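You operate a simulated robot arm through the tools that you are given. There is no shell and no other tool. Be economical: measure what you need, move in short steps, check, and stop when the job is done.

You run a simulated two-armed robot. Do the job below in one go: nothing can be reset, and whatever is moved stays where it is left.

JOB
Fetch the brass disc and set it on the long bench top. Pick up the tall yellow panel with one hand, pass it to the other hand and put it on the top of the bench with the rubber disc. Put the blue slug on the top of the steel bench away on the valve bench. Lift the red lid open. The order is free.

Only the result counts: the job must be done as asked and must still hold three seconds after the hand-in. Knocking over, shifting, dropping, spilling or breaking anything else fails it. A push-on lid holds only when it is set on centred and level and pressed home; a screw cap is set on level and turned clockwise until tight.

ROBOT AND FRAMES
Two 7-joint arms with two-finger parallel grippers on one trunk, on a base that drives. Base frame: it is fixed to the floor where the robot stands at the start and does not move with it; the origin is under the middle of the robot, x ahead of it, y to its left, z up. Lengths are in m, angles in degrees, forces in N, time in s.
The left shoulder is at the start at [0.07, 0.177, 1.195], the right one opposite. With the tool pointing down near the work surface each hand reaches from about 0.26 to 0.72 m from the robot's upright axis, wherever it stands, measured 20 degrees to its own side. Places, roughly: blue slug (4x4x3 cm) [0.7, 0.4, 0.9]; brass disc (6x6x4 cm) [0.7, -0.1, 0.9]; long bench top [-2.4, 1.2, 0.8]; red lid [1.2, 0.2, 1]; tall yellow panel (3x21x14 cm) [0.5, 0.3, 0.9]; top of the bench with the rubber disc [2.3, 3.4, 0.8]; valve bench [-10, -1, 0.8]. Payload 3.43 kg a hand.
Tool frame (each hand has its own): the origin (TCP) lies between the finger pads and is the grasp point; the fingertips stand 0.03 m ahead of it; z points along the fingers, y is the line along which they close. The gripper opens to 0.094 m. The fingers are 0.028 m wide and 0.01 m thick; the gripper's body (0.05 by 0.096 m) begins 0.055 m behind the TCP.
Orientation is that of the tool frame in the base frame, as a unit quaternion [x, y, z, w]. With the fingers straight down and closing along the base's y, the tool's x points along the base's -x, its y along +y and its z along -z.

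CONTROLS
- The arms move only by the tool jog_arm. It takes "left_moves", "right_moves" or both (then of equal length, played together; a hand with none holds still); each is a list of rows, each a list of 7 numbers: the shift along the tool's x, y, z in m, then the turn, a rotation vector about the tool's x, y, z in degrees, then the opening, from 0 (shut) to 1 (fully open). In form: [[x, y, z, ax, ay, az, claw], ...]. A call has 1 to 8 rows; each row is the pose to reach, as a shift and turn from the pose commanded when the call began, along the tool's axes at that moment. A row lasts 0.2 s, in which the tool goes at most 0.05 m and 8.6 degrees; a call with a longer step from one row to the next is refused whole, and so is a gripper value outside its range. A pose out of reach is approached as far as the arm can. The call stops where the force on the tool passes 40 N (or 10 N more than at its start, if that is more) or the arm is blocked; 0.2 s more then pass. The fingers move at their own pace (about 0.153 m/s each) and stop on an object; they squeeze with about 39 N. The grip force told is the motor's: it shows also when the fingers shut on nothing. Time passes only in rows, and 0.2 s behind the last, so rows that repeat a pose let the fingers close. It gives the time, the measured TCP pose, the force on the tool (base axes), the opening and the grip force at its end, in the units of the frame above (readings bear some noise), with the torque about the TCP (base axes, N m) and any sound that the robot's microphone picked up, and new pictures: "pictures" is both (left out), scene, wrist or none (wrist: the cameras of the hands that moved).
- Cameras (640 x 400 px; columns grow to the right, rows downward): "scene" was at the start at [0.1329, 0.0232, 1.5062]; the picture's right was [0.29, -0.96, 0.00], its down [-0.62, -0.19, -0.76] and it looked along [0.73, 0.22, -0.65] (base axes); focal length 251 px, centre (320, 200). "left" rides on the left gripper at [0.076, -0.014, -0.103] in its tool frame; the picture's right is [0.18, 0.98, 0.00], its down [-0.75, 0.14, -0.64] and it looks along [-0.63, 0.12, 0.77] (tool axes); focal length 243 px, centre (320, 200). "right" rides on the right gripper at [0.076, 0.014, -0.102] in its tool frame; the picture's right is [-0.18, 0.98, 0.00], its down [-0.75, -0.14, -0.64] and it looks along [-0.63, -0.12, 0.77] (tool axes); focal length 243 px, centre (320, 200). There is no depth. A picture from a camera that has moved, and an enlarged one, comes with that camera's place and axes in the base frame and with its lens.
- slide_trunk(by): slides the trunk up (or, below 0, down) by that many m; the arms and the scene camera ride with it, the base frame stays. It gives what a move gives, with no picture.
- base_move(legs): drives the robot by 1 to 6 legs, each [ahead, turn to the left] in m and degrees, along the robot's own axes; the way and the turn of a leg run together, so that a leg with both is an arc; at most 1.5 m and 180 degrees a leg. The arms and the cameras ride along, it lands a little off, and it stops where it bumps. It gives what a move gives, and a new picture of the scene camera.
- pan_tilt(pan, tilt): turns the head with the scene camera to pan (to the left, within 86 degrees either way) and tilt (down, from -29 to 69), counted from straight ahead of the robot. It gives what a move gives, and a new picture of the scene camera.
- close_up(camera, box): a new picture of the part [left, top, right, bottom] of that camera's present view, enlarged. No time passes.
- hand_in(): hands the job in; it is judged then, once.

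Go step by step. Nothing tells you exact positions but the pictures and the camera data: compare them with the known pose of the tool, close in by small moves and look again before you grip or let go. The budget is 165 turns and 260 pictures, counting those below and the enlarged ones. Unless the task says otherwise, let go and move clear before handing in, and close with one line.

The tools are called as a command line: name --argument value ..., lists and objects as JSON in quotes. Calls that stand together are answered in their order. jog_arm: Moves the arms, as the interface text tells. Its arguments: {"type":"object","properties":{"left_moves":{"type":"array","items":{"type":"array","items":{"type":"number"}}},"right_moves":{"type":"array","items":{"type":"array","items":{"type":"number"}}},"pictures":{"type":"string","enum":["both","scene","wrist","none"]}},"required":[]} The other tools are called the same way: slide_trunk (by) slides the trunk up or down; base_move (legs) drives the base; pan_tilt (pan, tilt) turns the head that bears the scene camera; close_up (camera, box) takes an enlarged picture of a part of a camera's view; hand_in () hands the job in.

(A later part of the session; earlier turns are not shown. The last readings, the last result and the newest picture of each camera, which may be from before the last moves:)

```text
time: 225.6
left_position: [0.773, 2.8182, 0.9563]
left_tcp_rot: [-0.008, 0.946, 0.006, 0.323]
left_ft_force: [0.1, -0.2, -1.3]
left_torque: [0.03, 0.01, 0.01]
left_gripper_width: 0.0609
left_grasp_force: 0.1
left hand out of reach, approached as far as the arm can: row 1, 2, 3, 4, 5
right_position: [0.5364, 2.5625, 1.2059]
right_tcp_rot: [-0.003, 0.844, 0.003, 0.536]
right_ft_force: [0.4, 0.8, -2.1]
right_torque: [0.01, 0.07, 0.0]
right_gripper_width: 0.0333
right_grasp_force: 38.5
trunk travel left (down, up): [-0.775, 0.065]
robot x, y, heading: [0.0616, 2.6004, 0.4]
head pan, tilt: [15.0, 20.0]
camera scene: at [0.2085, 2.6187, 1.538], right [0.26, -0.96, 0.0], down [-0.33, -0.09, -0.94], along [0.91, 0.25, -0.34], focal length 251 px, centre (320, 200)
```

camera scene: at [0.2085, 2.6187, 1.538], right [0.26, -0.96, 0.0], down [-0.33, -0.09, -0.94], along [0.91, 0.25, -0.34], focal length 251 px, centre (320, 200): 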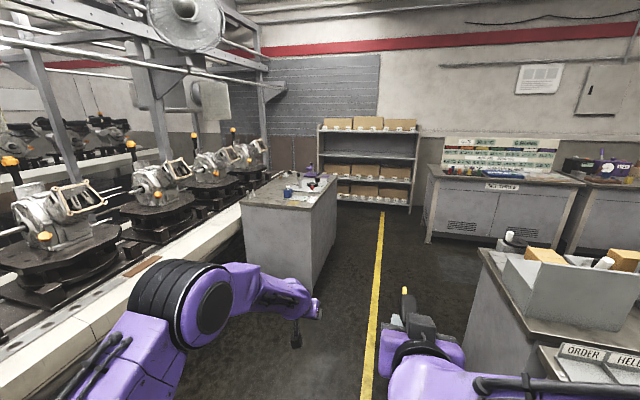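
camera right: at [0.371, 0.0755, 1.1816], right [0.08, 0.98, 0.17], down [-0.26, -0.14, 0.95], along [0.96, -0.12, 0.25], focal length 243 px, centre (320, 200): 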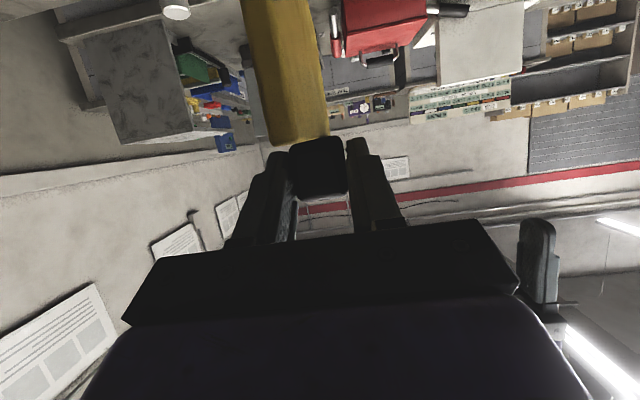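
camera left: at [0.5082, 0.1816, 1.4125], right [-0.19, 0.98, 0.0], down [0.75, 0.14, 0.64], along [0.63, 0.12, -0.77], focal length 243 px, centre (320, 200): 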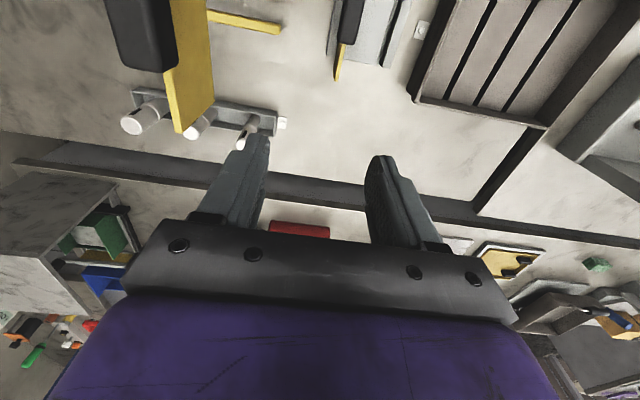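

That freed the elbow. Folding the left arm back into the tucked pose.

jog_arm --left_moves '[[0.019, 0.012, -0.04, 0, 4.7, 0, 0.65], [0.038, 0.024, -0.08, 0, 9.4, 0, 0.65], [0.058, 0.036, -0.12, 0, 14.1, 0, 0.65], [0.077, 0.048, -0.16, 0, 18.8, 0, 0.65], [0.097, 0.06, -0.2, 0, 23.5, 0, 0.65], [0.116, 0.072, -0.24, 0, 28.2, 0, 0.65], [0.135, 0.084, -0.28, 0, 33, 0, 0.65], [0.155, 0.096, -0.322, 0, 37.7, 0, 0.65]]' --pictures "none"

base_move --legs '[[1.5, -1], [0.55, 0], [0, 90]]'

pan_tilt --pan 0 --tilt 35

```text
time: 227.4
left_position: [0.4526, 2.9068, 1.1149]
left_tcp_rot: [-0.004, 1.0, -0.008, 0.003]
left_ft_force: [0.7, -0.4, 1.3]
left_torque: [0.04, 0.02, 0.04]
left_gripper_width: 0.0611
left_grasp_force: 0.0
left hand out of reach, approached as far as the arm can: row 8
right_position: [0.5321, 2.5608, 1.2072]
right_tcp_rot: [-0.002, 0.843, 0.003, 0.538]
right_ft_force: [0.2, -0.7, -1.7]
right_torque: [0.03, 0.06, 0.03]
right_gripper_width: 0.0337
right_grasp_force: 39.1
trunk travel left (down, up): [-0.775, 0.065]
robot x, y, heading: [0.0623, 2.5954, 0.5]
head pan, tilt: [15.0, 20.0]
```

```text
time: 241.4
left_position: [1.7885, 2.9795, 1.1106]
left_tcp_rot: [0.713, -0.701, 0.006, -0.006]
left_ft_force: [-0.2, -0.1, -0.2]
left_torque: [0.0, 0.03, -0.02]
left_gripper_width: 0.061
left_grasp_force: 0.2
right_position: [2.1364, 3.0594, 1.2073]
right_tcp_rot: [0.598, -0.595, -0.381, -0.379]
right_ft_force: [0.6, 0.2, -1.9]
right_torque: [-0.05, -0.02, 0.01]
right_gripper_width: 0.0334
right_grasp_force: 39.1
trunk travel left (down, up): [-0.775, 0.065]
robot x, y, heading: [2.1008, 2.5884, 90.2]
head pan, tilt: [15.0, 20.0]
camera scene: at [2.078, 2.7286, 1.5383], right [0.96, 0.26, 0.0], down [0.09, -0.33, -0.94], along [-0.25, 0.91, -0.34], focal length 251 px, centre (320, 200)
```

scene: 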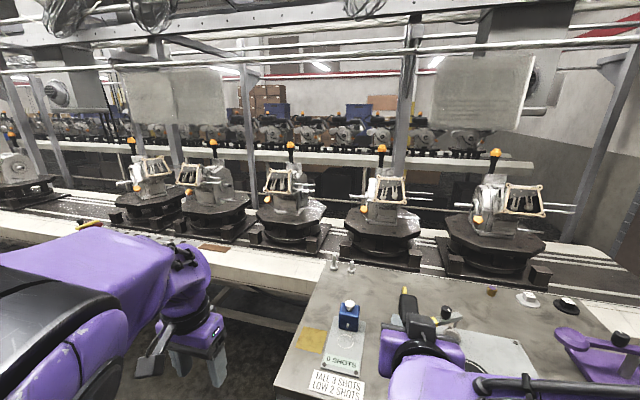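

```text
time: 242.2
left_position: [1.7888, 2.9789, 1.1111]
left_tcp_rot: [0.713, -0.702, 0.007, -0.01]
left_ft_force: [0.0, -0.1, 0.0]
left_torque: [0.01, 0.07, 0.01]
left_gripper_width: 0.061
left_grasp_force: 0.1
right_position: [2.1345, 3.0594, 1.2078]
right_tcp_rot: [0.599, -0.594, -0.381, -0.378]
right_ft_force: [0.1, -0.3, -0.6]
right_torque: [-0.06, -0.04, 0.02]
right_gripper_width: 0.0334
right_grasp_force: 39.6
trunk travel left (down, up): [-0.775, 0.065]
robot x, y, heading: [2.1037, 2.5913, 90.2]
head pan, tilt: [0.0, 35.0]
camera scene: at [2.1017, 2.7268, 1.5145], right [1.0, 0.01, 0.0], down [0.0, -0.57, -0.82], along [0.0, 0.82, -0.57], focal length 251 px, centre (320, 200)
```

scene: 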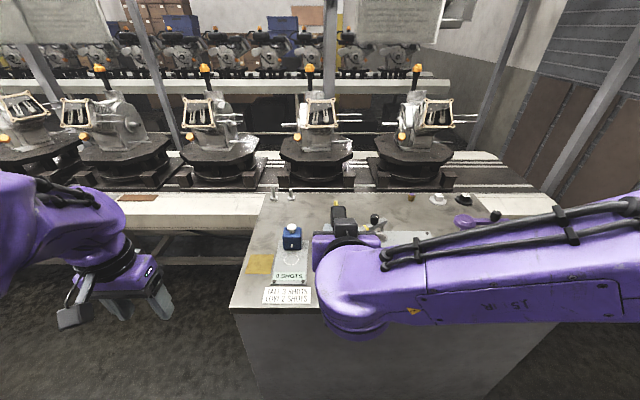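

Bench reached (front edge y≈3.15). I need to see which part of the top is free; checking from other views.

close_up --camera "left" --box '[0, 0, 640, 400]'

close_up --camera "right" --box '[0, 0, 640, 400]'

pan_tilt --pan -15 --tilt 58

```text
1.00 times, centred on (320, 200) of left
camera zoom: at [1.8028, 2.904, 1.2127], right [-0.98, -0.2, -0.02], down [-0.17, 0.75, 0.64], along [-0.11, 0.63, -0.77], focal length 243 px, centre (320, 200)
```

zoom: 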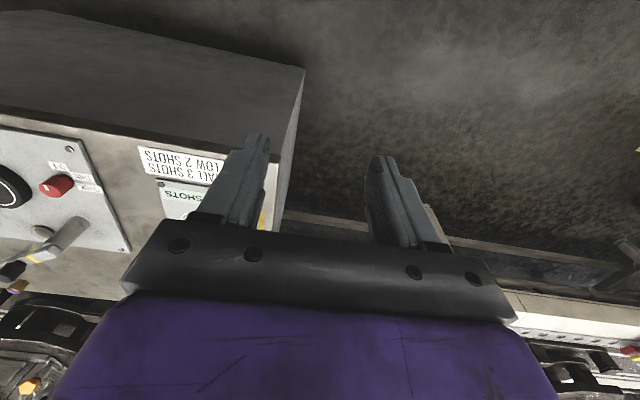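

```text
1.00 times, centred on (320, 200) of right
camera zoom: at [2.1213, 2.935, 1.181], right [-0.98, 0.07, 0.17], down [0.14, -0.26, 0.95], along [0.11, 0.96, 0.25], focal length 243 px, centre (320, 200)
```

zoom: 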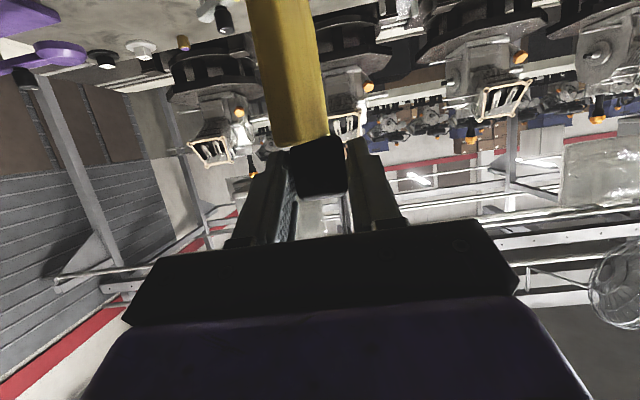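

```text
time: 243.1
left_position: [1.7886, 2.9807, 1.1104]
left_tcp_rot: [0.712, -0.703, 0.007, -0.008]
left_ft_force: [-0.2, 0.0, 0.5]
left_torque: [-0.04, 0.0, 0.03]
left_gripper_width: 0.0612
left_grasp_force: 0.1
right_position: [2.1357, 3.0601, 1.2066]
right_tcp_rot: [0.598, -0.595, -0.381, -0.379]
right_ft_force: [-0.6, -1.1, -1.8]
right_torque: [-0.07, 0.0, -0.04]
right_gripper_width: 0.0333
right_grasp_force: 39.2
trunk travel left (down, up): [-0.775, 0.065]
robot x, y, heading: [2.1005, 2.5923, 90.3]
head pan, tilt: [-15.0, 58.0]
camera scene: at [2.1198, 2.7055, 1.4826], right [0.97, -0.25, 0.0], down [-0.21, -0.82, -0.53], along [0.13, 0.51, -0.85], focal length 251 px, centre (320, 200)
```

scene: 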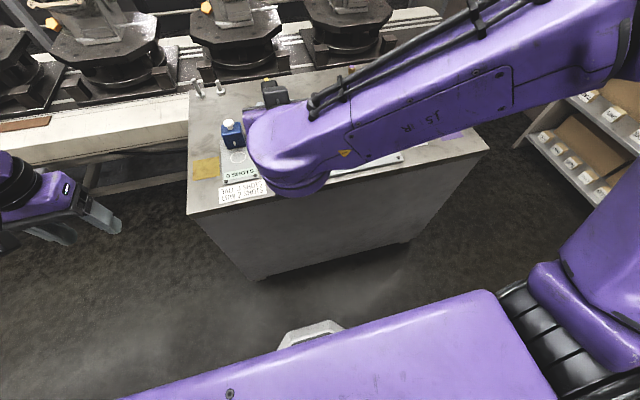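

Moving the right hand aside to uncover the view of the bench top.

jog_arm --right_moves '[[0, -0.045, 0, 0, 0, 0, 0], [0, -0.09, 0, 0, 0, 0, 0], [0, -0.135, 0, 0, 0, 0, 0], [0, -0.18, 0, 0, 0, 0, 0], [0, -0.225, 0, 0, 0, 0, 0], [0, -0.26, 0, 0, 0, 0, 0]]' --pictures "none"

pan_tilt --pan -5 --tilt 42

```text
time: 244.5
left_position: [1.7912, 2.9797, 1.1109]
left_tcp_rot: [0.712, -0.702, 0.006, -0.007]
left_ft_force: [0.5, -0.8, -0.4]
left_torque: [-0.03, -0.01, 0.04]
left_gripper_width: 0.0609
left_grasp_force: 0.0
right_position: [2.3994, 3.0639, 1.2066]
right_tcp_rot: [0.598, -0.595, -0.381, -0.378]
right_ft_force: [0.6, 0.0, -1.3]
right_torque: [-0.07, -0.01, 0.03]
right_gripper_width: 0.0335
right_grasp_force: 39.4
right hand out of reach, approached as far as the arm can: row 4, 5, 6
trunk travel left (down, up): [-0.775, 0.065]
robot x, y, heading: [2.1006, 2.5913, 90.2]
head pan, tilt: [-15.0, 58.0]
```

```text
time: 245.2
left_position: [1.7881, 2.9794, 1.1108]
left_tcp_rot: [0.712, -0.702, 0.007, -0.008]
left_ft_force: [0.4, 0.6, -0.1]
left_torque: [-0.01, 0.01, 0.0]
left_gripper_width: 0.0611
left_grasp_force: 0.1
right_position: [2.3963, 3.0636, 1.2075]
right_tcp_rot: [0.599, -0.595, -0.381, -0.378]
right_ft_force: [0.4, -0.6, -1.6]
right_torque: [-0.06, -0.03, -0.01]
right_gripper_width: 0.0337
right_grasp_force: 39.1
trunk travel left (down, up): [-0.775, 0.065]
robot x, y, heading: [2.1, 2.5899, 90.0]
head pan, tilt: [-5.0, 42.0]
camera scene: at [2.109, 2.7221, 1.5039], right [1.0, -0.08, 0.0], down [-0.06, -0.67, -0.74], along [0.06, 0.74, -0.67], focal length 251 px, centre (320, 200)
```

scene: 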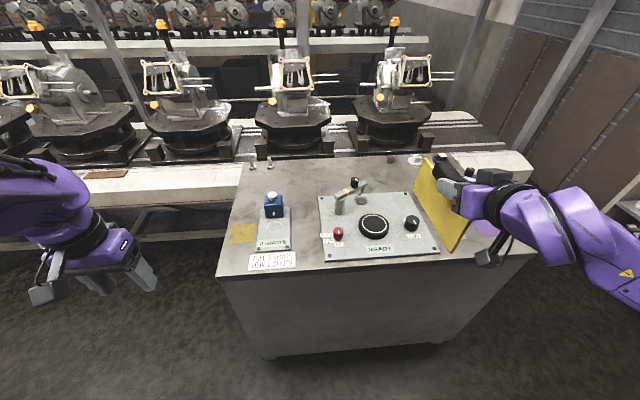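

The bench top carries a control plate in the middle; behind it (x 2.15–2.5, y 3.48–3.7) and right of it look free. I bring the left wrist camera over for a proper look.

jog_arm --left_moves '[[0, -0.045, -0.02, 0, 0, 0, 0.65], [0, -0.09, -0.04, 0, 0, 0, 0.65], [0, -0.135, -0.06, 0, 0, 0, 0.65], [0, -0.18, -0.08, 0, 0, 0, 0.65], [0, -0.225, -0.1, 0, 0, 0, 0.65], [0, -0.27, -0.12, 0, 0, 0, 0.65], [0, -0.31, -0.14, 0, 0, 0, 0.65]]'

```text
time: 246.8
left_position: [2.1014, 2.984, 1.2544]
left_tcp_rot: [0.712, -0.702, 0.004, -0.006]
left_ft_force: [0.8, -0.5, 0.5]
left_torque: [0.02, 0.13, -0.02]
left_gripper_width: 0.0611
left_grasp_force: 0.1
left hand out of reach, approached as far as the arm can: row 1, 2, 3, 4, 5
right_position: [2.4017, 3.0651, 1.2068]
right_tcp_rot: [0.597, -0.596, -0.381, -0.378]
right_ft_force: [0.7, 0.6, -1.7]
right_torque: [0.01, 0.03, 0.03]
right_gripper_width: 0.0336
right_grasp_force: 39.3
trunk travel left (down, up): [-0.775, 0.065]
robot x, y, heading: [2.1046, 2.5911, 90.4]
head pan, tilt: [-5.0, 42.0]
camera scene: at [2.1143, 2.7229, 1.5038], right [1.0, -0.08, 0.0], down [-0.06, -0.67, -0.74], along [0.06, 0.74, -0.67], focal length 251 px, centre (320, 200)
camera left: at [2.1169, 2.9084, 1.3561], right [-0.98, -0.2, -0.01], down [-0.16, 0.75, 0.64], along [-0.12, 0.63, -0.77], focal length 243 px, centre (320, 200)
```

scene: 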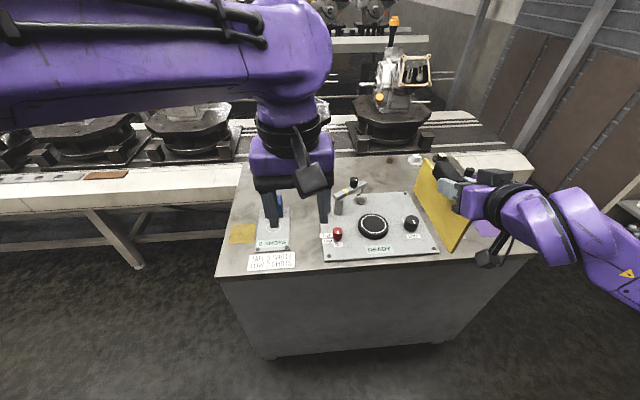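
left: 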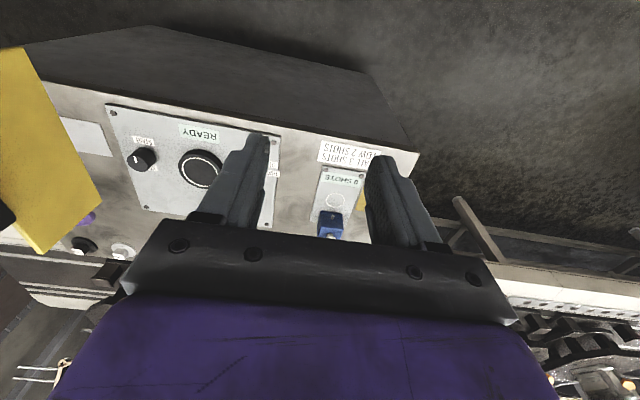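

Behind the control plate is free. I'll put the panel there, at about x=2.40, y=3.60. First the left hand goes back aside, then I drive closer.

jog_arm --left_moves '[[0.005, 0.045, 0.02, 0, 0, 0, 0.65], [0.01, 0.09, 0.04, 0, 0, 0, 0.65], [0.015, 0.135, 0.06, 0, 0, 0, 0.65], [0.02, 0.18, 0.08, 0, 0, 0, 0.65], [0.025, 0.225, 0.1, 0, 0, 0, 0.65], [0.03, 0.27, 0.11, 0, 0, 0, 0.65]]' --pictures "none"

base_move --legs '[[0.19, 0]]'

pan_tilt --pan -10 --tilt 50

```text
time: 248.2
left_position: [1.827, 2.9513, 1.1399]
left_tcp_rot: [0.712, -0.702, 0.006, -0.007]
left_ft_force: [-0.8, -0.1, -0.2]
left_torque: [-0.02, -0.07, -0.02]
left_gripper_width: 0.0612
left_grasp_force: 0.0
right_position: [2.3937, 3.0641, 1.2086]
right_tcp_rot: [0.599, -0.594, -0.38, -0.38]
right_ft_force: [0.1, -0.6, -1.2]
right_torque: [-0.09, -0.02, -0.02]
right_gripper_width: 0.0338
right_grasp_force: 38.3
trunk travel left (down, up): [-0.775, 0.065]
robot x, y, heading: [2.1006, 2.5897, 90.0]
head pan, tilt: [-5.0, 42.0]
```

```text
time: 249.8
left_position: [1.8302, 3.138, 1.1409]
left_tcp_rot: [0.711, -0.703, 0.005, -0.007]
left_ft_force: [-0.1, 0.5, 0.6]
left_torque: [-0.02, 0.0, 0.02]
left_gripper_width: 0.0614
left_grasp_force: 0.0
right_position: [2.3977, 3.2496, 1.2089]
right_tcp_rot: [0.598, -0.595, -0.381, -0.379]
right_ft_force: [0.0, -0.3, -1.3]
right_torque: [-0.06, -0.03, -0.02]
right_gripper_width: 0.0334
right_grasp_force: 39.0
trunk travel left (down, up): [-0.775, 0.065]
robot x, y, heading: [2.1027, 2.7767, 90.2]
head pan, tilt: [-5.0, 42.0]
camera scene: at [2.1091, 2.908, 1.5041], right [1.0, -0.08, 0.0], down [-0.06, -0.67, -0.74], along [0.06, 0.74, -0.67], focal length 251 px, centre (320, 200)
```

scene: 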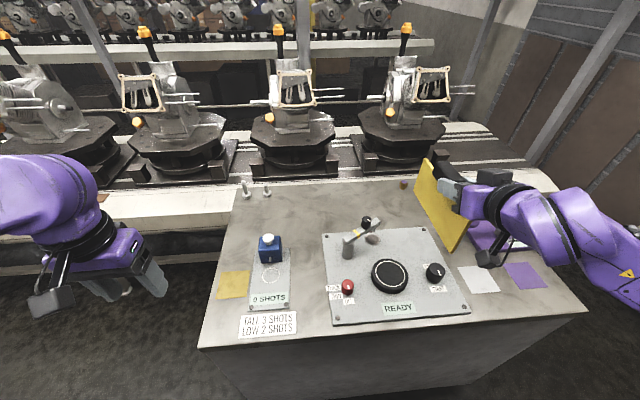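

```text
time: 250.5
left_position: [1.8299, 3.1402, 1.1409]
left_tcp_rot: [0.712, -0.702, 0.005, -0.006]
left_ft_force: [0.2, -0.6, -0.5]
left_torque: [0.01, 0.02, -0.01]
left_gripper_width: 0.0612
left_grasp_force: 0.0
right_position: [2.3963, 3.2512, 1.2076]
right_tcp_rot: [0.598, -0.595, -0.381, -0.379]
right_ft_force: [-0.2, 0.6, -1.3]
right_torque: [-0.05, 0.0, 0.01]
right_gripper_width: 0.0336
right_grasp_force: 38.5
trunk travel left (down, up): [-0.775, 0.065]
robot x, y, heading: [2.1013, 2.7786, 90.0]
head pan, tilt: [-10.0, 50.0]
camera scene: at [2.1149, 2.9032, 1.4927], right [0.99, -0.17, 0.0], down [-0.13, -0.76, -0.64], along [0.11, 0.63, -0.77], focal length 251 px, centre (320, 200)
```

scene: 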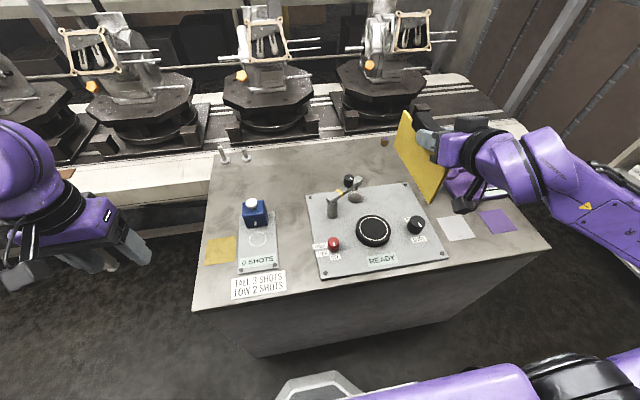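

The free zone behind the plate spans y 3.47–3.74. Extending the right hand there, still above the bench.

jog_arm --right_moves '[[-0.006, -0.0035, 0.047, 0, 0, 0, 0], [-0.013, -0.007, 0.094, 0, 0, 0, 0], [-0.019, -0.01, 0.142, 0, 0, 0, 0], [-0.025, -0.014, 0.19, 0, 0, 0, 0], [-0.032, -0.017, 0.237, 0, 0, 0, 0], [-0.038, -0.02, 0.284, 0, 0, 0, 0], [-0.0444, -0.024, 0.3313, 0, 0, 0, 0]]'

```text
time: 252.1
left_position: [1.8296, 3.1416, 1.1385]
left_tcp_rot: [0.711, -0.703, 0.008, -0.006]
left_ft_force: [-0.2, 0.7, -0.5]
left_torque: [-0.03, 0.0, 0.01]
left_gripper_width: 0.0614
left_grasp_force: 0.1
right_position: [2.4185, 3.5726, 1.104]
right_tcp_rot: [0.599, -0.595, -0.38, -0.377]
right_ft_force: [0.4, 0.8, -2.3]
right_torque: [-0.08, 0.04, 0.03]
right_gripper_width: 0.0337
right_grasp_force: 39.1
trunk travel left (down, up): [-0.775, 0.065]
robot x, y, heading: [2.1009, 2.7758, 90.4]
head pan, tilt: [-10.0, 50.0]
camera scene: at [2.1139, 2.9056, 1.4924], right [0.99, -0.17, 0.0], down [-0.13, -0.76, -0.64], along [0.11, 0.63, -0.77], focal length 251 px, centre (320, 200)
camera right: at [2.4042, 3.4483, 1.0792], right [-0.98, 0.07, 0.17], down [0.14, -0.26, 0.96], along [0.11, 0.96, 0.24], focal length 243 px, centre (320, 200)
```

scene: 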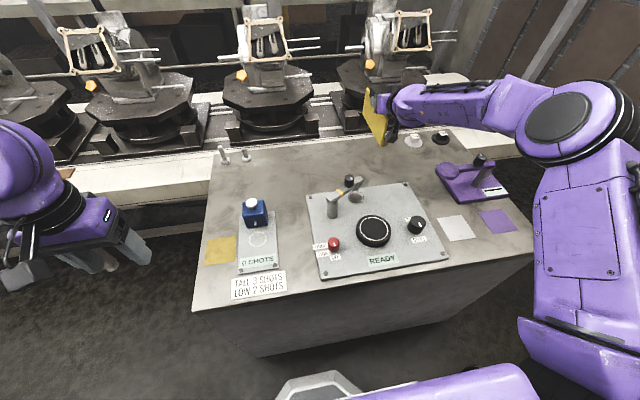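
right: 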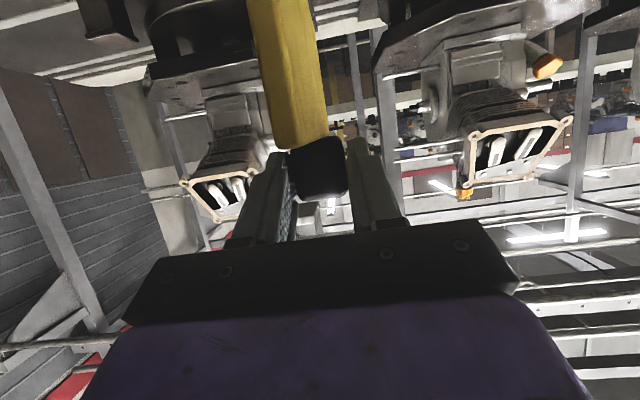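

Everything is in reach and the panel is level. Lowering towards the bench.

jog_arm --right_moves '[[0.0272, 0.006, 0.0127, 0, 0, 0, 0], [0.0544, 0.012, 0.0254, 0, 0, 0, 0], [0.0815, 0.018, 0.0381, 0, 0, 0, 0], [0.0997, 0.018, 0.0465, 0, 0, 0, 0]]'

close_up --camera "scene" --box '[300, 80, 480, 220]'

```text
time: 253.1
left_position: [1.8298, 3.1414, 1.1401]
left_tcp_rot: [0.711, -0.703, 0.006, -0.006]
left_ft_force: [0.5, -0.3, 0.2]
left_torque: [-0.01, 0.02, 0.02]
left_gripper_width: 0.061
left_grasp_force: 0.0
right_position: [2.4038, 3.5715, 0.9978]
right_tcp_rot: [0.598, -0.595, -0.381, -0.378]
right_ft_force: [0.1, 0.0, -0.5]
right_torque: [-0.05, 0.01, 0.01]
right_gripper_width: 0.0338
right_grasp_force: 39.7
trunk travel left (down, up): [-0.775, 0.065]
robot x, y, heading: [2.1021, 2.7773, 90.3]
head pan, tilt: [-10.0, 50.0]
camera scene: at [2.1155, 2.9033, 1.4926], right [0.99, -0.17, 0.0], down [-0.13, -0.76, -0.64], along [0.11, 0.63, -0.77], focal length 251 px, centre (320, 200)
camera right: at [2.3893, 3.4463, 0.9719], right [-0.98, 0.07, 0.17], down [0.14, -0.26, 0.95], along [0.11, 0.96, 0.25], focal length 243 px, centre (320, 200)
```

scene: 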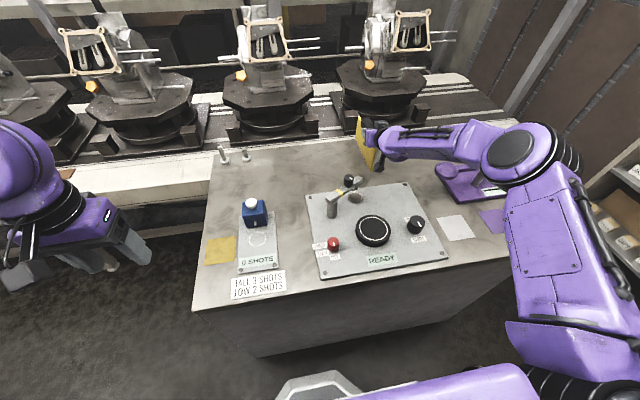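
right: 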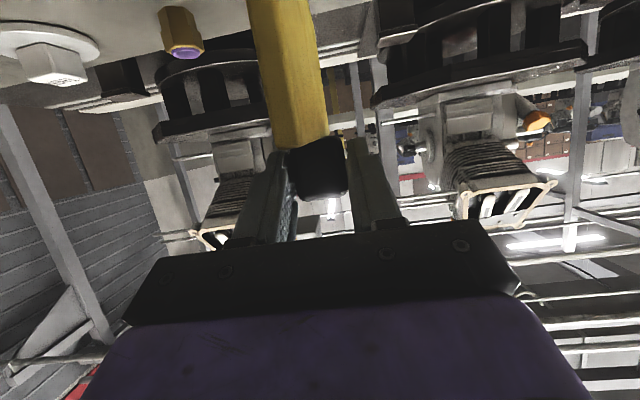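

```text
2.86 times, centred on (390, 150) of scene
camera zoom: at [2.1155, 2.9033, 1.4926], right [0.99, -0.17, 0.0], down [-0.13, -0.76, -0.64], along [0.11, 0.63, -0.77], focal length 717 px, centre (120, 343)
```

zoom: 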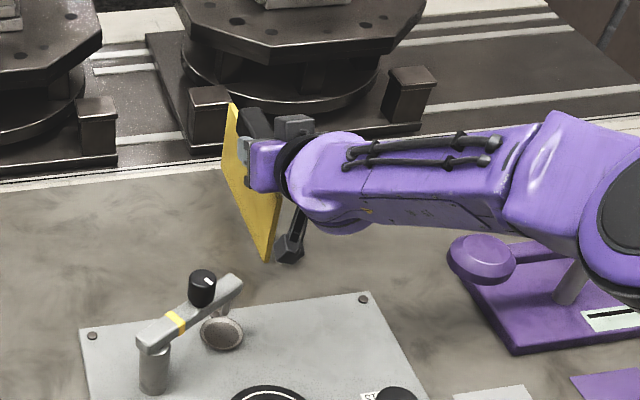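

Bottom edge is about 3 cm above the top. Continuing down gently.

jog_arm --right_moves '[[0.01, 0, 0.0046, 0, 0, 0, 0], [0.0181, 0, 0.0085, 0, 0, 0, 0], [0.0227, 0, 0.0106, 0, 0, 0, 0], [0.0254, 0, 0.0118, 0, 0, 0, 0]]' --pictures "none"

close_up --camera "scene" --box '[320, 90, 460, 200]'

```text
time: 254.1
left_position: [1.8297, 3.1372, 1.1417]
left_tcp_rot: [0.712, -0.703, 0.006, -0.007]
left_ft_force: [-0.5, 0.0, 0.0]
left_torque: [0.01, 0.02, 0.01]
left_gripper_width: 0.0609
left_grasp_force: 0.0
right_position: [2.4011, 3.5689, 0.975]
right_tcp_rot: [0.596, -0.595, -0.382, -0.381]
right_ft_force: [0.0, 1.7, 10.2]
right_torque: [0.84, -0.08, -0.11]
right_gripper_width: 0.0337
right_grasp_force: 39.4
trunk travel left (down, up): [-0.775, 0.065]
robot x, y, heading: [2.0999, 2.7781, 90.3]
head pan, tilt: [-10.0, 50.0]
```

```text
3.64 times, centred on (390, 145) of scene
camera zoom: at [2.1141, 2.8997, 1.4932], right [0.99, -0.17, 0.0], down [-0.13, -0.75, -0.64], along [0.11, 0.63, -0.77], focal length 912 px, centre (66, 400)
```

zoom: 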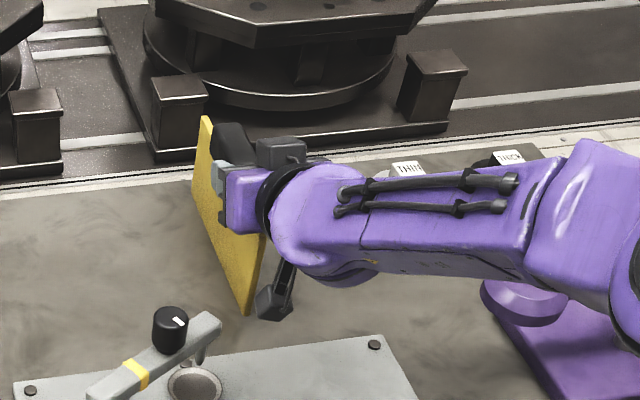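

Contact (10 N) ahead of the TCP: the far edge touches first. I pitch up 1° and press slightly to seat it flat.

jog_arm --right_moves '[[0, 0, 0, 0, -0.7, 0, 0], [0.0009, 0, 0.0004, 0, -1.3, 0, 0], [0.0018, 0, 0.0008, 0, -1.3, 0, 0]]' --pictures "none"

```text
time: 254.9
left_position: [1.8269, 3.1372, 1.1407]
left_tcp_rot: [0.711, -0.703, 0.006, -0.008]
left_ft_force: [0.1, -0.5, 0.2]
left_torque: [-0.02, -0.04, 0.0]
left_gripper_width: 0.0612
left_grasp_force: 0.1
right_position: [2.4002, 3.5686, 0.9738]
right_tcp_rot: [0.592, -0.589, -0.389, -0.389]
right_ft_force: [0.3, 8.9, 24.2]
right_torque: [-0.14, -0.02, 0.03]
right_gripper_width: 0.0336
right_grasp_force: 38.5
trunk travel left (down, up): [-0.775, 0.065]
robot x, y, heading: [2.0975, 2.7787, 90.2]
head pan, tilt: [-10.0, 50.0]
```

Now pressure is spread along the edge. Relaxing the push, then opening.

jog_arm --right_moves '[[-0.0012, 0, -0.0006, 0, 0.4, 0, 0], [-0.0018, 0, -0.0008, 0, 0.4, 0, 0]]' --pictures "none"

```text
time: 255.5
left_position: [1.828, 3.1377, 1.1404]
left_tcp_rot: [0.711, -0.703, 0.005, -0.008]
left_ft_force: [0.3, 0.3, -0.6]
left_torque: [0.01, -0.03, 0.01]
left_gripper_width: 0.0609
left_grasp_force: 0.0
right_position: [2.3996, 3.5684, 0.9739]
right_tcp_rot: [0.594, -0.591, -0.386, -0.386]
right_ft_force: [-0.2, 8.2, 21.2]
right_torque: [0.45, 0.06, 0.0]
right_gripper_width: 0.0335
right_grasp_force: 39.5
trunk travel left (down, up): [-0.775, 0.065]
robot x, y, heading: [2.1029, 2.7794, 90.5]
head pan, tilt: [-10.0, 50.0]
```

jog_arm --right_moves '[[-0.0008, 0, -0.001, 0, 0, 0, 0], [-0.0012, 0, -0.0016, 0, 0, 0, 0]]' --pictures "none"

```text
time: 256.1
left_position: [1.8274, 3.1379, 1.1405]
left_tcp_rot: [0.711, -0.704, 0.005, -0.008]
left_ft_force: [-1.0, -0.4, -0.7]
left_torque: [0.0, -0.03, 0.0]
left_gripper_width: 0.0614
left_grasp_force: 0.1
right_position: [2.4011, 3.5685, 0.9736]
right_tcp_rot: [0.594, -0.592, -0.386, -0.385]
right_ft_force: [-0.7, 7.0, 18.3]
right_torque: [0.51, 0.02, -0.06]
right_gripper_width: 0.0336
right_grasp_force: 38.7
trunk travel left (down, up): [-0.775, 0.065]
robot x, y, heading: [2.1044, 2.7767, 90.2]
head pan, tilt: [-10.0, 50.0]
```

jog_arm --right_moves '[[-0.0018, 0, -0.0012, 0, 0, 0, 0], [-0.0036, 0, -0.0024, 0, 0, 0, 0]]' --pictures "none"

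```text
time: 256.7
left_position: [1.8285, 3.1394, 1.1403]
left_tcp_rot: [0.712, -0.702, 0.006, -0.007]
left_ft_force: [0.5, 0.1, -0.2]
left_torque: [-0.02, 0.02, -0.01]
left_gripper_width: 0.0611
left_grasp_force: 0.1
right_position: [2.4015, 3.5661, 0.9726]
right_tcp_rot: [0.597, -0.592, -0.384, -0.382]
right_ft_force: [-1.1, 0.8, 2.4]
right_torque: [0.46, 0.08, 0.04]
right_gripper_width: 0.0334
right_grasp_force: 38.7
trunk travel left (down, up): [-0.775, 0.065]
robot x, y, heading: [2.1022, 2.7742, 90.2]
head pan, tilt: [-10.0, 50.0]
```

Load nearly gone. Opening and withdrawing straight back along the tool axis.

jog_arm --right_moves '[[0, 0, 0, 0, -0.5, 0, 0], [0, 0, 0, 0, -0.5, 0, 0.35], [0, 0, 0, 0, -0.5, 0, 0.5], [0, 0, 0, 0, -0.5, 0, 0.7], [0, 0, 0, 0, -0.5, 0, 0.7]]'

close_up --camera "scene" --box '[320, 90, 460, 200]'

```text
time: 257.9
left_position: [1.8293, 3.1398, 1.1398]
left_tcp_rot: [0.711, -0.703, 0.006, -0.007]
left_ft_force: [-0.1, 0.1, 0.2]
left_torque: [0.01, -0.04, -0.03]
left_gripper_width: 0.0609
left_grasp_force: 0.1
right_position: [2.4018, 3.5679, 0.9758]
right_tcp_rot: [0.594, -0.59, -0.388, -0.386]
right_ft_force: [-0.8, 0.0, 0.2]
right_torque: [0.0, -0.01, 0.05]
right_gripper_width: 0.0657
right_grasp_force: 0.0
trunk travel left (down, up): [-0.775, 0.065]
robot x, y, heading: [2.0998, 2.7762, 90.3]
head pan, tilt: [-10.0, 50.0]
camera scene: at [2.1147, 2.9019, 1.4927], right [0.99, -0.17, 0.0], down [-0.13, -0.75, -0.64], along [0.11, 0.63, -0.77], focal length 251 px, centre (320, 200)
camera right: at [2.3877, 3.4441, 0.9468], right [-0.98, 0.07, 0.17], down [0.14, -0.29, 0.95], along [0.11, 0.96, 0.27], focal length 243 px, centre (320, 200)
```

scene: 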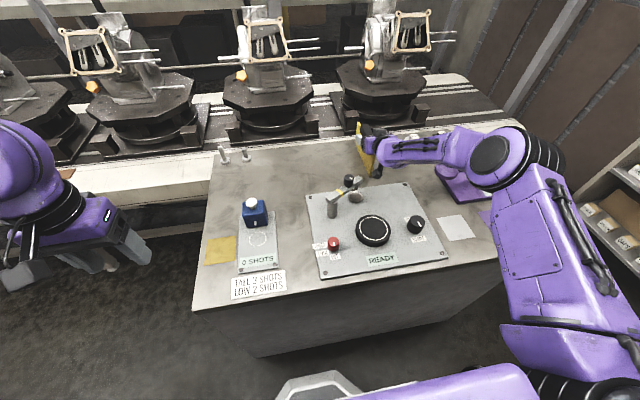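
right: 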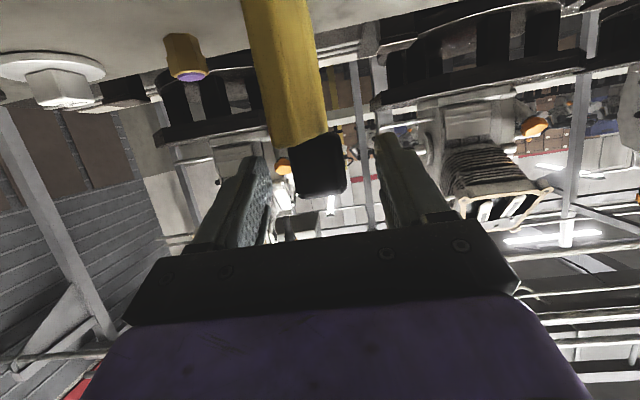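

```text
3.64 times, centred on (390, 145) of scene
camera zoom: at [2.1147, 2.9019, 1.4927], right [0.99, -0.17, 0.0], down [-0.13, -0.75, -0.64], along [0.11, 0.63, -0.77], focal length 912 px, centre (66, 400)
```

zoom: 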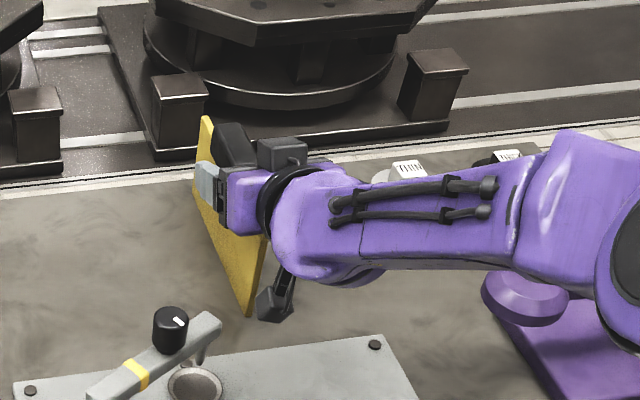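

It stands by itself between the open fingers. Withdrawing back and up.

jog_arm --right_moves '[[0, 0, -0.015, 0, 0, 0, 0.7], [0, 0, -0.04, 0, 0, 0, 0.7], [-0.01, 0, -0.07, 0, 0, 0, 0.7], [-0.02, 0, -0.11, 0, 0, 0, 0.7], [-0.04, 0, -0.15, 0, 0, 0, 0.7], [-0.06, 0, -0.19, 0, 0, 0, 0.7], [-0.08, 0, -0.23, 0, 0, 0, 0.7]]'

```text
time: 259.5
left_position: [1.8287, 3.1367, 1.1404]
left_tcp_rot: [0.712, -0.702, 0.006, -0.008]
left_ft_force: [0.0, -0.1, -0.3]
left_torque: [0.01, 0.0, 0.01]
left_gripper_width: 0.0609
left_grasp_force: 0.2
right_position: [2.4027, 3.3888, 1.1384]
right_tcp_rot: [0.593, -0.591, -0.387, -0.387]
right_ft_force: [0.3, -0.9, 0.1]
right_torque: [-0.01, 0.02, 0.01]
right_gripper_width: 0.0658
right_grasp_force: 0.1
trunk travel left (down, up): [-0.775, 0.065]
robot x, y, heading: [2.1021, 2.7801, 90.2]
head pan, tilt: [-10.0, 50.0]
camera scene: at [2.1142, 2.8991, 1.493], right [0.99, -0.17, 0.0], down [-0.13, -0.75, -0.64], along [0.11, 0.63, -0.76], focal length 251 px, centre (320, 200)
camera right: at [2.3887, 3.2647, 1.1105], right [-0.98, 0.07, 0.17], down [0.14, -0.29, 0.95], along [0.11, 0.96, 0.27], focal length 243 px, centre (320, 200)
```

scene: 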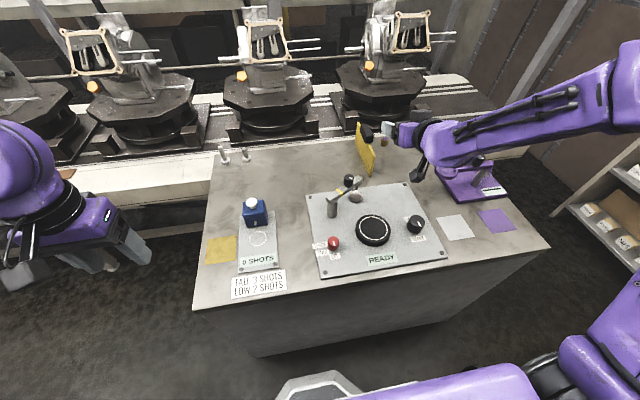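
right: 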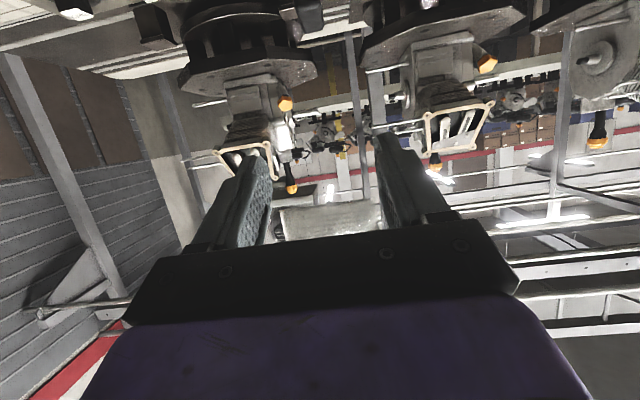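

The panel stands on the bench. Now tuck the right arm, back out, and go for the red lid from its far side.

jog_arm --right_moves '[[0.0117, 0.0, -0.0263, 0, 8, 0, 0.7], [0.0234, 0.0, -0.0525, 0, 16, 0, 0.7], [0.0351, 0.02, -0.0788, 0, 24, 0, 0.7], [0.0468, 0.04, -0.105, 0, 32, 0, 0.7], [0.0585, 0.06, -0.131, 0, 40, 0, 0.7], [0.07, 0.08, -0.158, 0, 48, 0, 0.7], [0.082, 0.1, -0.184, 0, 56, 0, 0.7], [0.0936, 0.1, -0.21, 0, 64, 0, 0.7]]' --pictures "none"

base_move --legs '[[-0.25, 0], [0, -90]]'

pan_tilt --pan -60 --tilt 20

```text
time: 261.3
left_position: [1.8312, 3.139, 1.1409]
left_tcp_rot: [0.712, -0.702, 0.006, -0.006]
left_ft_force: [-1.1, 0.2, 0.4]
left_torque: [0.0, 0.02, 0.02]
left_gripper_width: 0.0608
left_grasp_force: 0.1
right_position: [2.3245, 3.2063, 1.0867]
right_tcp_rot: [0.707, -0.706, -0.029, -0.006]
right_ft_force: [-1.2, -0.1, 0.8]
right_torque: [0.01, 0.02, 0.0]
right_gripper_width: 0.0658
right_grasp_force: 0.0
right hand out of reach, approached as far as the arm can: row 2, 3, 4, 5, 6, 7, 8
trunk travel left (down, up): [-0.775, 0.065]
robot x, y, heading: [2.1, 2.7758, 90.3]
head pan, tilt: [-10.0, 50.0]
```

```text
time: 266.9
left_position: [2.4589, 2.8025, 1.1397]
left_tcp_rot: [-0.014, 1.0, -0.009, 0.001]
left_ft_force: [0.4, -0.1, 0.7]
left_torque: [-0.01, 0.01, 0.04]
left_gripper_width: 0.0612
left_grasp_force: 0.1
right_position: [2.5346, 2.3095, 1.0861]
right_tcp_rot: [-0.008, 1.0, 0.015, 0.023]
right_ft_force: [-0.2, -0.2, -0.7]
right_torque: [0.03, -0.04, -0.04]
right_gripper_width: 0.0658
right_grasp_force: 0.0
trunk travel left (down, up): [-0.775, 0.065]
robot x, y, heading: [2.096, 2.5222, 1.2]
head pan, tilt: [-10.0, 50.0]
camera scene: at [2.2291, 2.5141, 1.4928], right [-0.15, -0.99, 0.0], down [-0.76, 0.12, -0.64], along [0.64, -0.1, -0.77], focal length 251 px, centre (320, 200)
```

scene: 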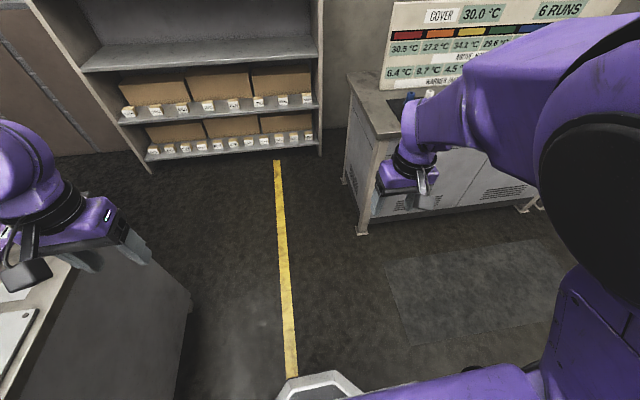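

```text
time: 268.1
left_position: [2.4587, 2.8026, 1.1405]
left_tcp_rot: [-0.014, 1.0, -0.009, 0.001]
left_ft_force: [0.6, -0.1, 0.0]
left_torque: [-0.02, -0.02, -0.02]
left_gripper_width: 0.0609
left_grasp_force: 0.0
right_position: [2.5348, 2.3108, 1.0863]
right_tcp_rot: [-0.007, 1.0, 0.018, 0.023]
right_ft_force: [0.3, 0.0, 0.0]
right_torque: [-0.03, -0.01, -0.02]
right_gripper_width: 0.0658
right_grasp_force: 0.1
trunk travel left (down, up): [-0.775, 0.065]
robot x, y, heading: [2.1009, 2.528, 1.1]
head pan, tilt: [-60.0, 20.0]
camera scene: at [2.2013, 2.4463, 1.5383], right [-0.86, -0.52, 0.0], down [-0.18, 0.29, -0.94], along [0.49, -0.8, -0.34], focal length 251 px, centre (320, 200)
```

scene: 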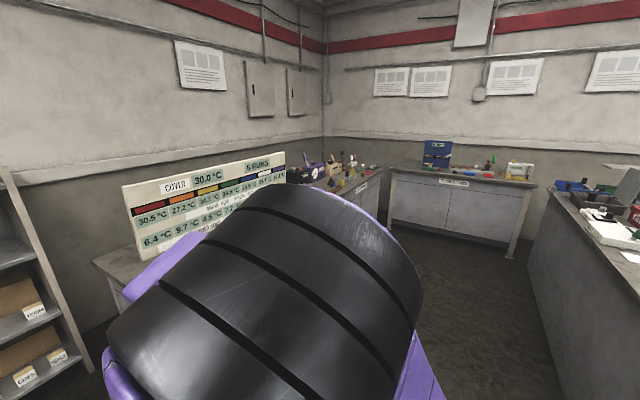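

A roomy aisle runs along −y behind the lid bench (edge x≈1.52). I drive down it and turn to face the red box from its far side.

base_move --legs '[[0, -91], [1.5, 0], [0.77, 0], [0, -90]]'

pan_tilt --pan 0 --tilt 35

```text
time: 287.0
left_position: [1.6738, -0.0123, 1.1404]
left_tcp_rot: [1.0, -0.01, -0.001, -0.009]
left_ft_force: [0.3, 1.2, 0.2]
left_torque: [0.03, 0.02, -0.03]
left_gripper_width: 0.0613
left_grasp_force: 0.0
right_position: [1.6212, 0.4835, 1.0861]
right_tcp_rot: [0.999, -0.016, -0.023, 0.017]
right_ft_force: [0.0, -0.2, 0.1]
right_torque: [0.01, -0.01, 0.04]
right_gripper_width: 0.0656
right_grasp_force: 0.2
trunk travel left (down, up): [-0.775, 0.065]
robot x, y, heading: [2.0452, 0.2491, 178.2]
head pan, tilt: [-60.0, 20.0]
camera scene: at [1.9512, 0.3298, 1.5384], right [0.88, 0.48, 0.0], down [0.16, -0.3, -0.94], along [-0.45, 0.83, -0.34], focal length 251 px, centre (320, 200)
```

scene: 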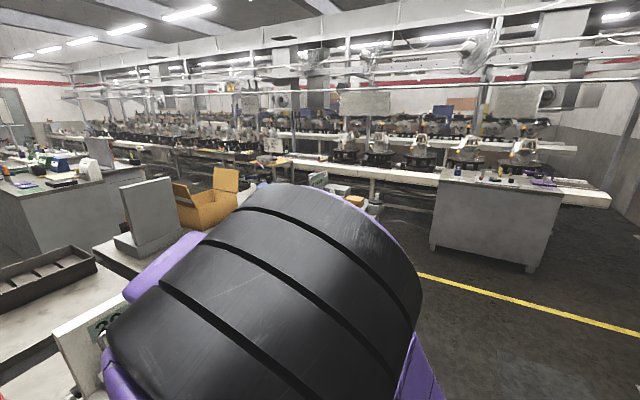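

```text
time: 288.3
left_position: [1.6741, -0.0122, 1.1399]
left_tcp_rot: [1.0, -0.009, 0.0, -0.009]
left_ft_force: [0.0, 0.1, -0.3]
left_torque: [0.01, 0.01, 0.04]
left_gripper_width: 0.0612
left_grasp_force: 0.0
right_position: [1.6214, 0.4835, 1.0867]
right_tcp_rot: [0.999, -0.015, -0.024, 0.018]
right_ft_force: [-0.3, 0.3, 0.0]
right_torque: [0.03, -0.01, -0.01]
right_gripper_width: 0.0661
right_grasp_force: 0.1
trunk travel left (down, up): [-0.775, 0.065]
robot x, y, heading: [2.044, 0.2497, 178.2]
head pan, tilt: [0.0, 35.0]
camera scene: at [1.9074, 0.2506, 1.5145], right [0.03, 1.0, 0.0], down [0.57, -0.02, -0.82], along [-0.82, 0.02, -0.57], focal length 251 px, centre (320, 200)
```

scene: 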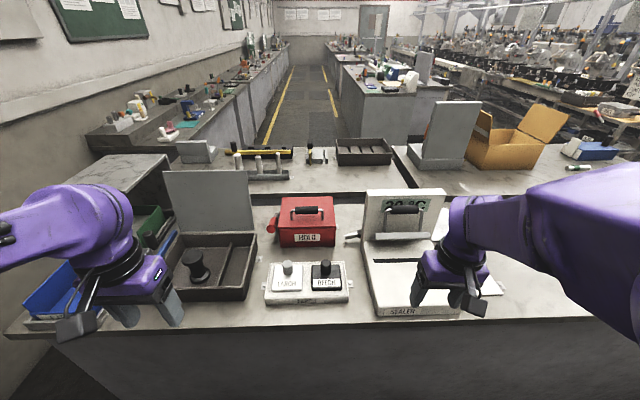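

The red box faces this side with the label and its handle; a button box stands in front of it. Zooming in.

close_up --camera "scene" --box '[240, 180, 380, 310]'

```text
3.08 times, centred on (310, 245) of scene
camera zoom: at [1.9074, 0.2506, 1.5145], right [0.03, 1.0, 0.0], down [0.57, -0.02, -0.82], along [-0.82, 0.02, -0.57], focal length 772 px, centre (351, 62)
```

zoom: 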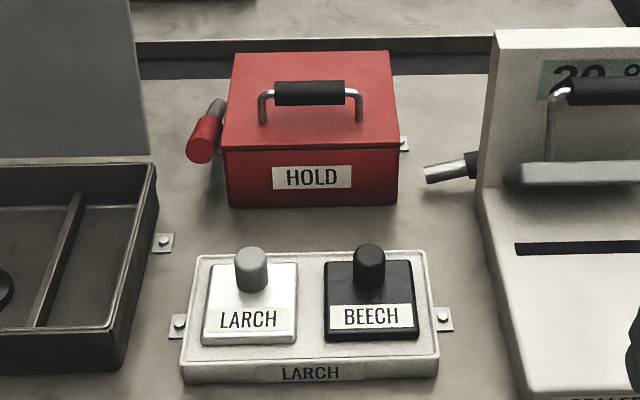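

The lid's handle is a bail (bar along y at about [1.21, 0.22, 0.98]); hinge at the back. I'll grip the bar with the right hand from the front (fingers above/below), swing it up, and push past vertical with the left hand if needed. Moving closer first.

base_move --legs '[[0, 1.8], [0.15, 0]]'

pan_tilt --pan 0 --tilt 50

close_up --camera "scene" --box '[220, 100, 400, 220]'

```text
time: 290.1
left_position: [1.5343, -0.0244, 1.1427]
left_tcp_rot: [1.0, 0.008, -0.002, -0.008]
left_ft_force: [-0.3, 0.8, -0.5]
left_torque: [0.0, 0.02, -0.02]
left_gripper_width: 0.0611
left_grasp_force: 0.1
right_position: [1.468, 0.4691, 1.0871]
right_tcp_rot: [1.0, 0.0, -0.024, 0.018]
right_ft_force: [-0.5, 0.0, 0.5]
right_torque: [0.02, 0.02, -0.01]
right_gripper_width: 0.0657
right_grasp_force: 0.0
trunk travel left (down, up): [-0.775, 0.065]
robot x, y, heading: [1.8893, 0.2492, -179.8]
head pan, tilt: [0.0, 35.0]
camera scene: at [1.7597, 0.2452, 1.5148], right [-0.01, 1.0, 0.0], down [0.57, 0.0, -0.82], along [-0.82, 0.0, -0.57], focal length 251 px, centre (320, 200)
```

scene: 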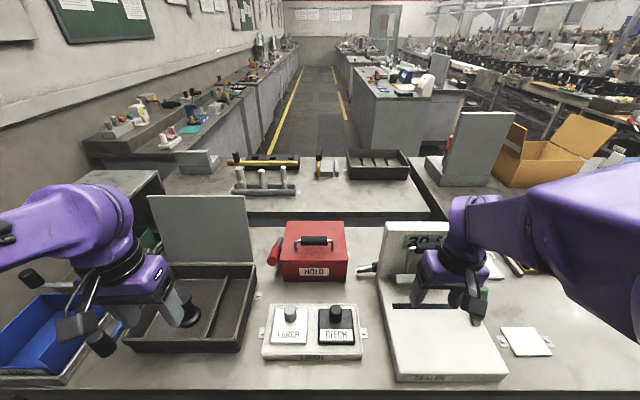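

```text
time: 290.8
left_position: [1.5314, -0.0247, 1.1404]
left_tcp_rot: [1.0, 0.007, 0.0, -0.008]
left_ft_force: [0.3, -1.3, -0.2]
left_torque: [-0.04, -0.01, -0.01]
left_gripper_width: 0.0611
left_grasp_force: 0.0
right_position: [1.4647, 0.4695, 1.0859]
right_tcp_rot: [1.0, 0.0, -0.024, 0.019]
right_ft_force: [-0.6, -0.7, -0.2]
right_torque: [-0.01, -0.02, 0.01]
right_gripper_width: 0.066
right_grasp_force: 0.1
trunk travel left (down, up): [-0.775, 0.065]
robot x, y, heading: [1.8899, 0.2482, -179.6]
head pan, tilt: [0.0, 50.0]
camera scene: at [1.767, 0.2453, 1.4927], right [-0.01, 1.0, 0.0], down [0.77, 0.0, -0.64], along [-0.64, 0.0, -0.77], focal length 251 px, centre (320, 200)
```

scene: 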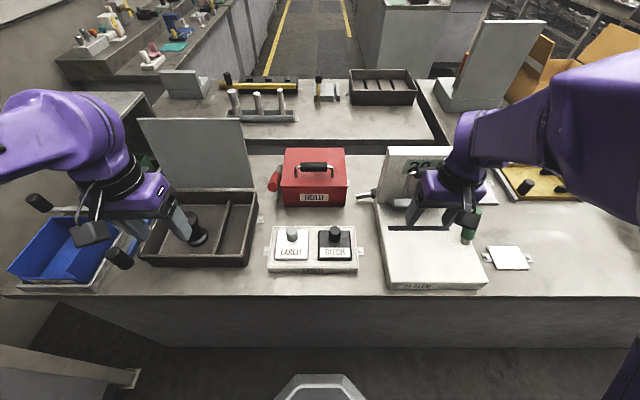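

```text
3.33 times, centred on (310, 160) of scene
camera zoom: at [1.767, 0.2453, 1.4927], right [-0.01, 1.0, 0.0], down [0.77, 0.0, -0.64], along [-0.64, 0.0, -0.77], focal length 836 px, centre (353, 333)
```

zoom: 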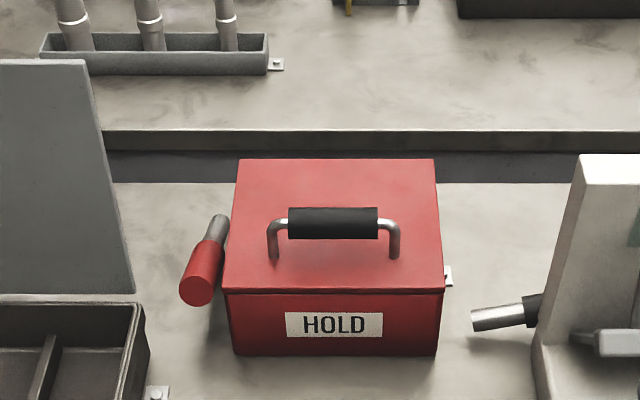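

Refined: bar centre ≈[1.222, 0.227, 0.988], lid top z≈0.94, hinge at x≈1.07. I reorient the right hand: first pitch it to near horizontal while moving in front of the box.

jog_arm --right_moves '[[-0.013, 0.026, -0.004, 0.3, -8.4, 0, 0.7], [-0.026, 0.052, -0.008, 0.6, -16.8, 0, 0.7], [-0.039, 0.078, -0.012, 0.8, -25.2, 0, 0.7], [-0.052, 0.105, -0.017, 1.1, -33.6, 0, 0.7], [-0.065, 0.131, -0.021, 1.4, -42, 0, 0.7], [-0.078, 0.157, -0.025, 1.7, -50.4, 0, 0.7], [-0.092, 0.184, -0.03, 2, -58.8, 0, 0.7], [-0.105, 0.21, -0.034, 2.2, -67, 0, 0.7]]' --pictures "scene"

```text
time: 292.6
left_position: [1.5315, -0.0269, 1.139]
left_tcp_rot: [1.0, 0.006, 0.0, -0.01]
left_ft_force: [-0.7, 0.0, -0.1]
left_torque: [0.02, -0.05, -0.01]
left_gripper_width: 0.0612
left_grasp_force: 0.0
right_position: [1.3603, 0.2582, 1.1322]
right_tcp_rot: [0.82, -0.009, -0.572, -0.004]
right_ft_force: [0.0, -0.5, 0.1]
right_torque: [0.0, 0.0, -0.03]
right_gripper_width: 0.0657
right_grasp_force: 0.0
right hand out of reach, approached as far as the arm can: row 1, 2, 3, 4, 5
trunk travel left (down, up): [-0.775, 0.065]
robot x, y, heading: [1.8939, 0.2504, -179.7]
head pan, tilt: [0.0, 50.0]
camera scene: at [1.7659, 0.2413, 1.4925], right [-0.01, 1.0, 0.0], down [0.77, 0.01, -0.64], along [-0.64, 0.0, -0.77], focal length 251 px, centre (320, 200)
```

scene: 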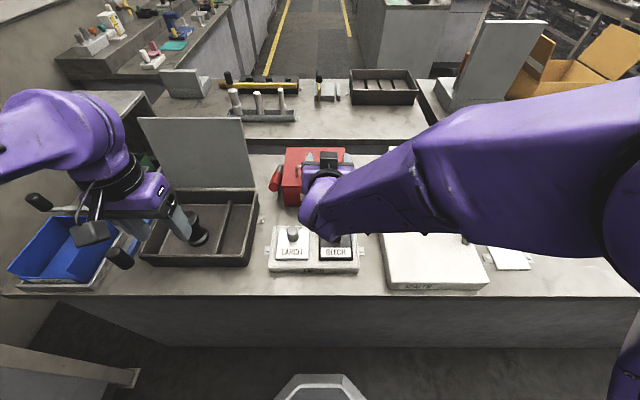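

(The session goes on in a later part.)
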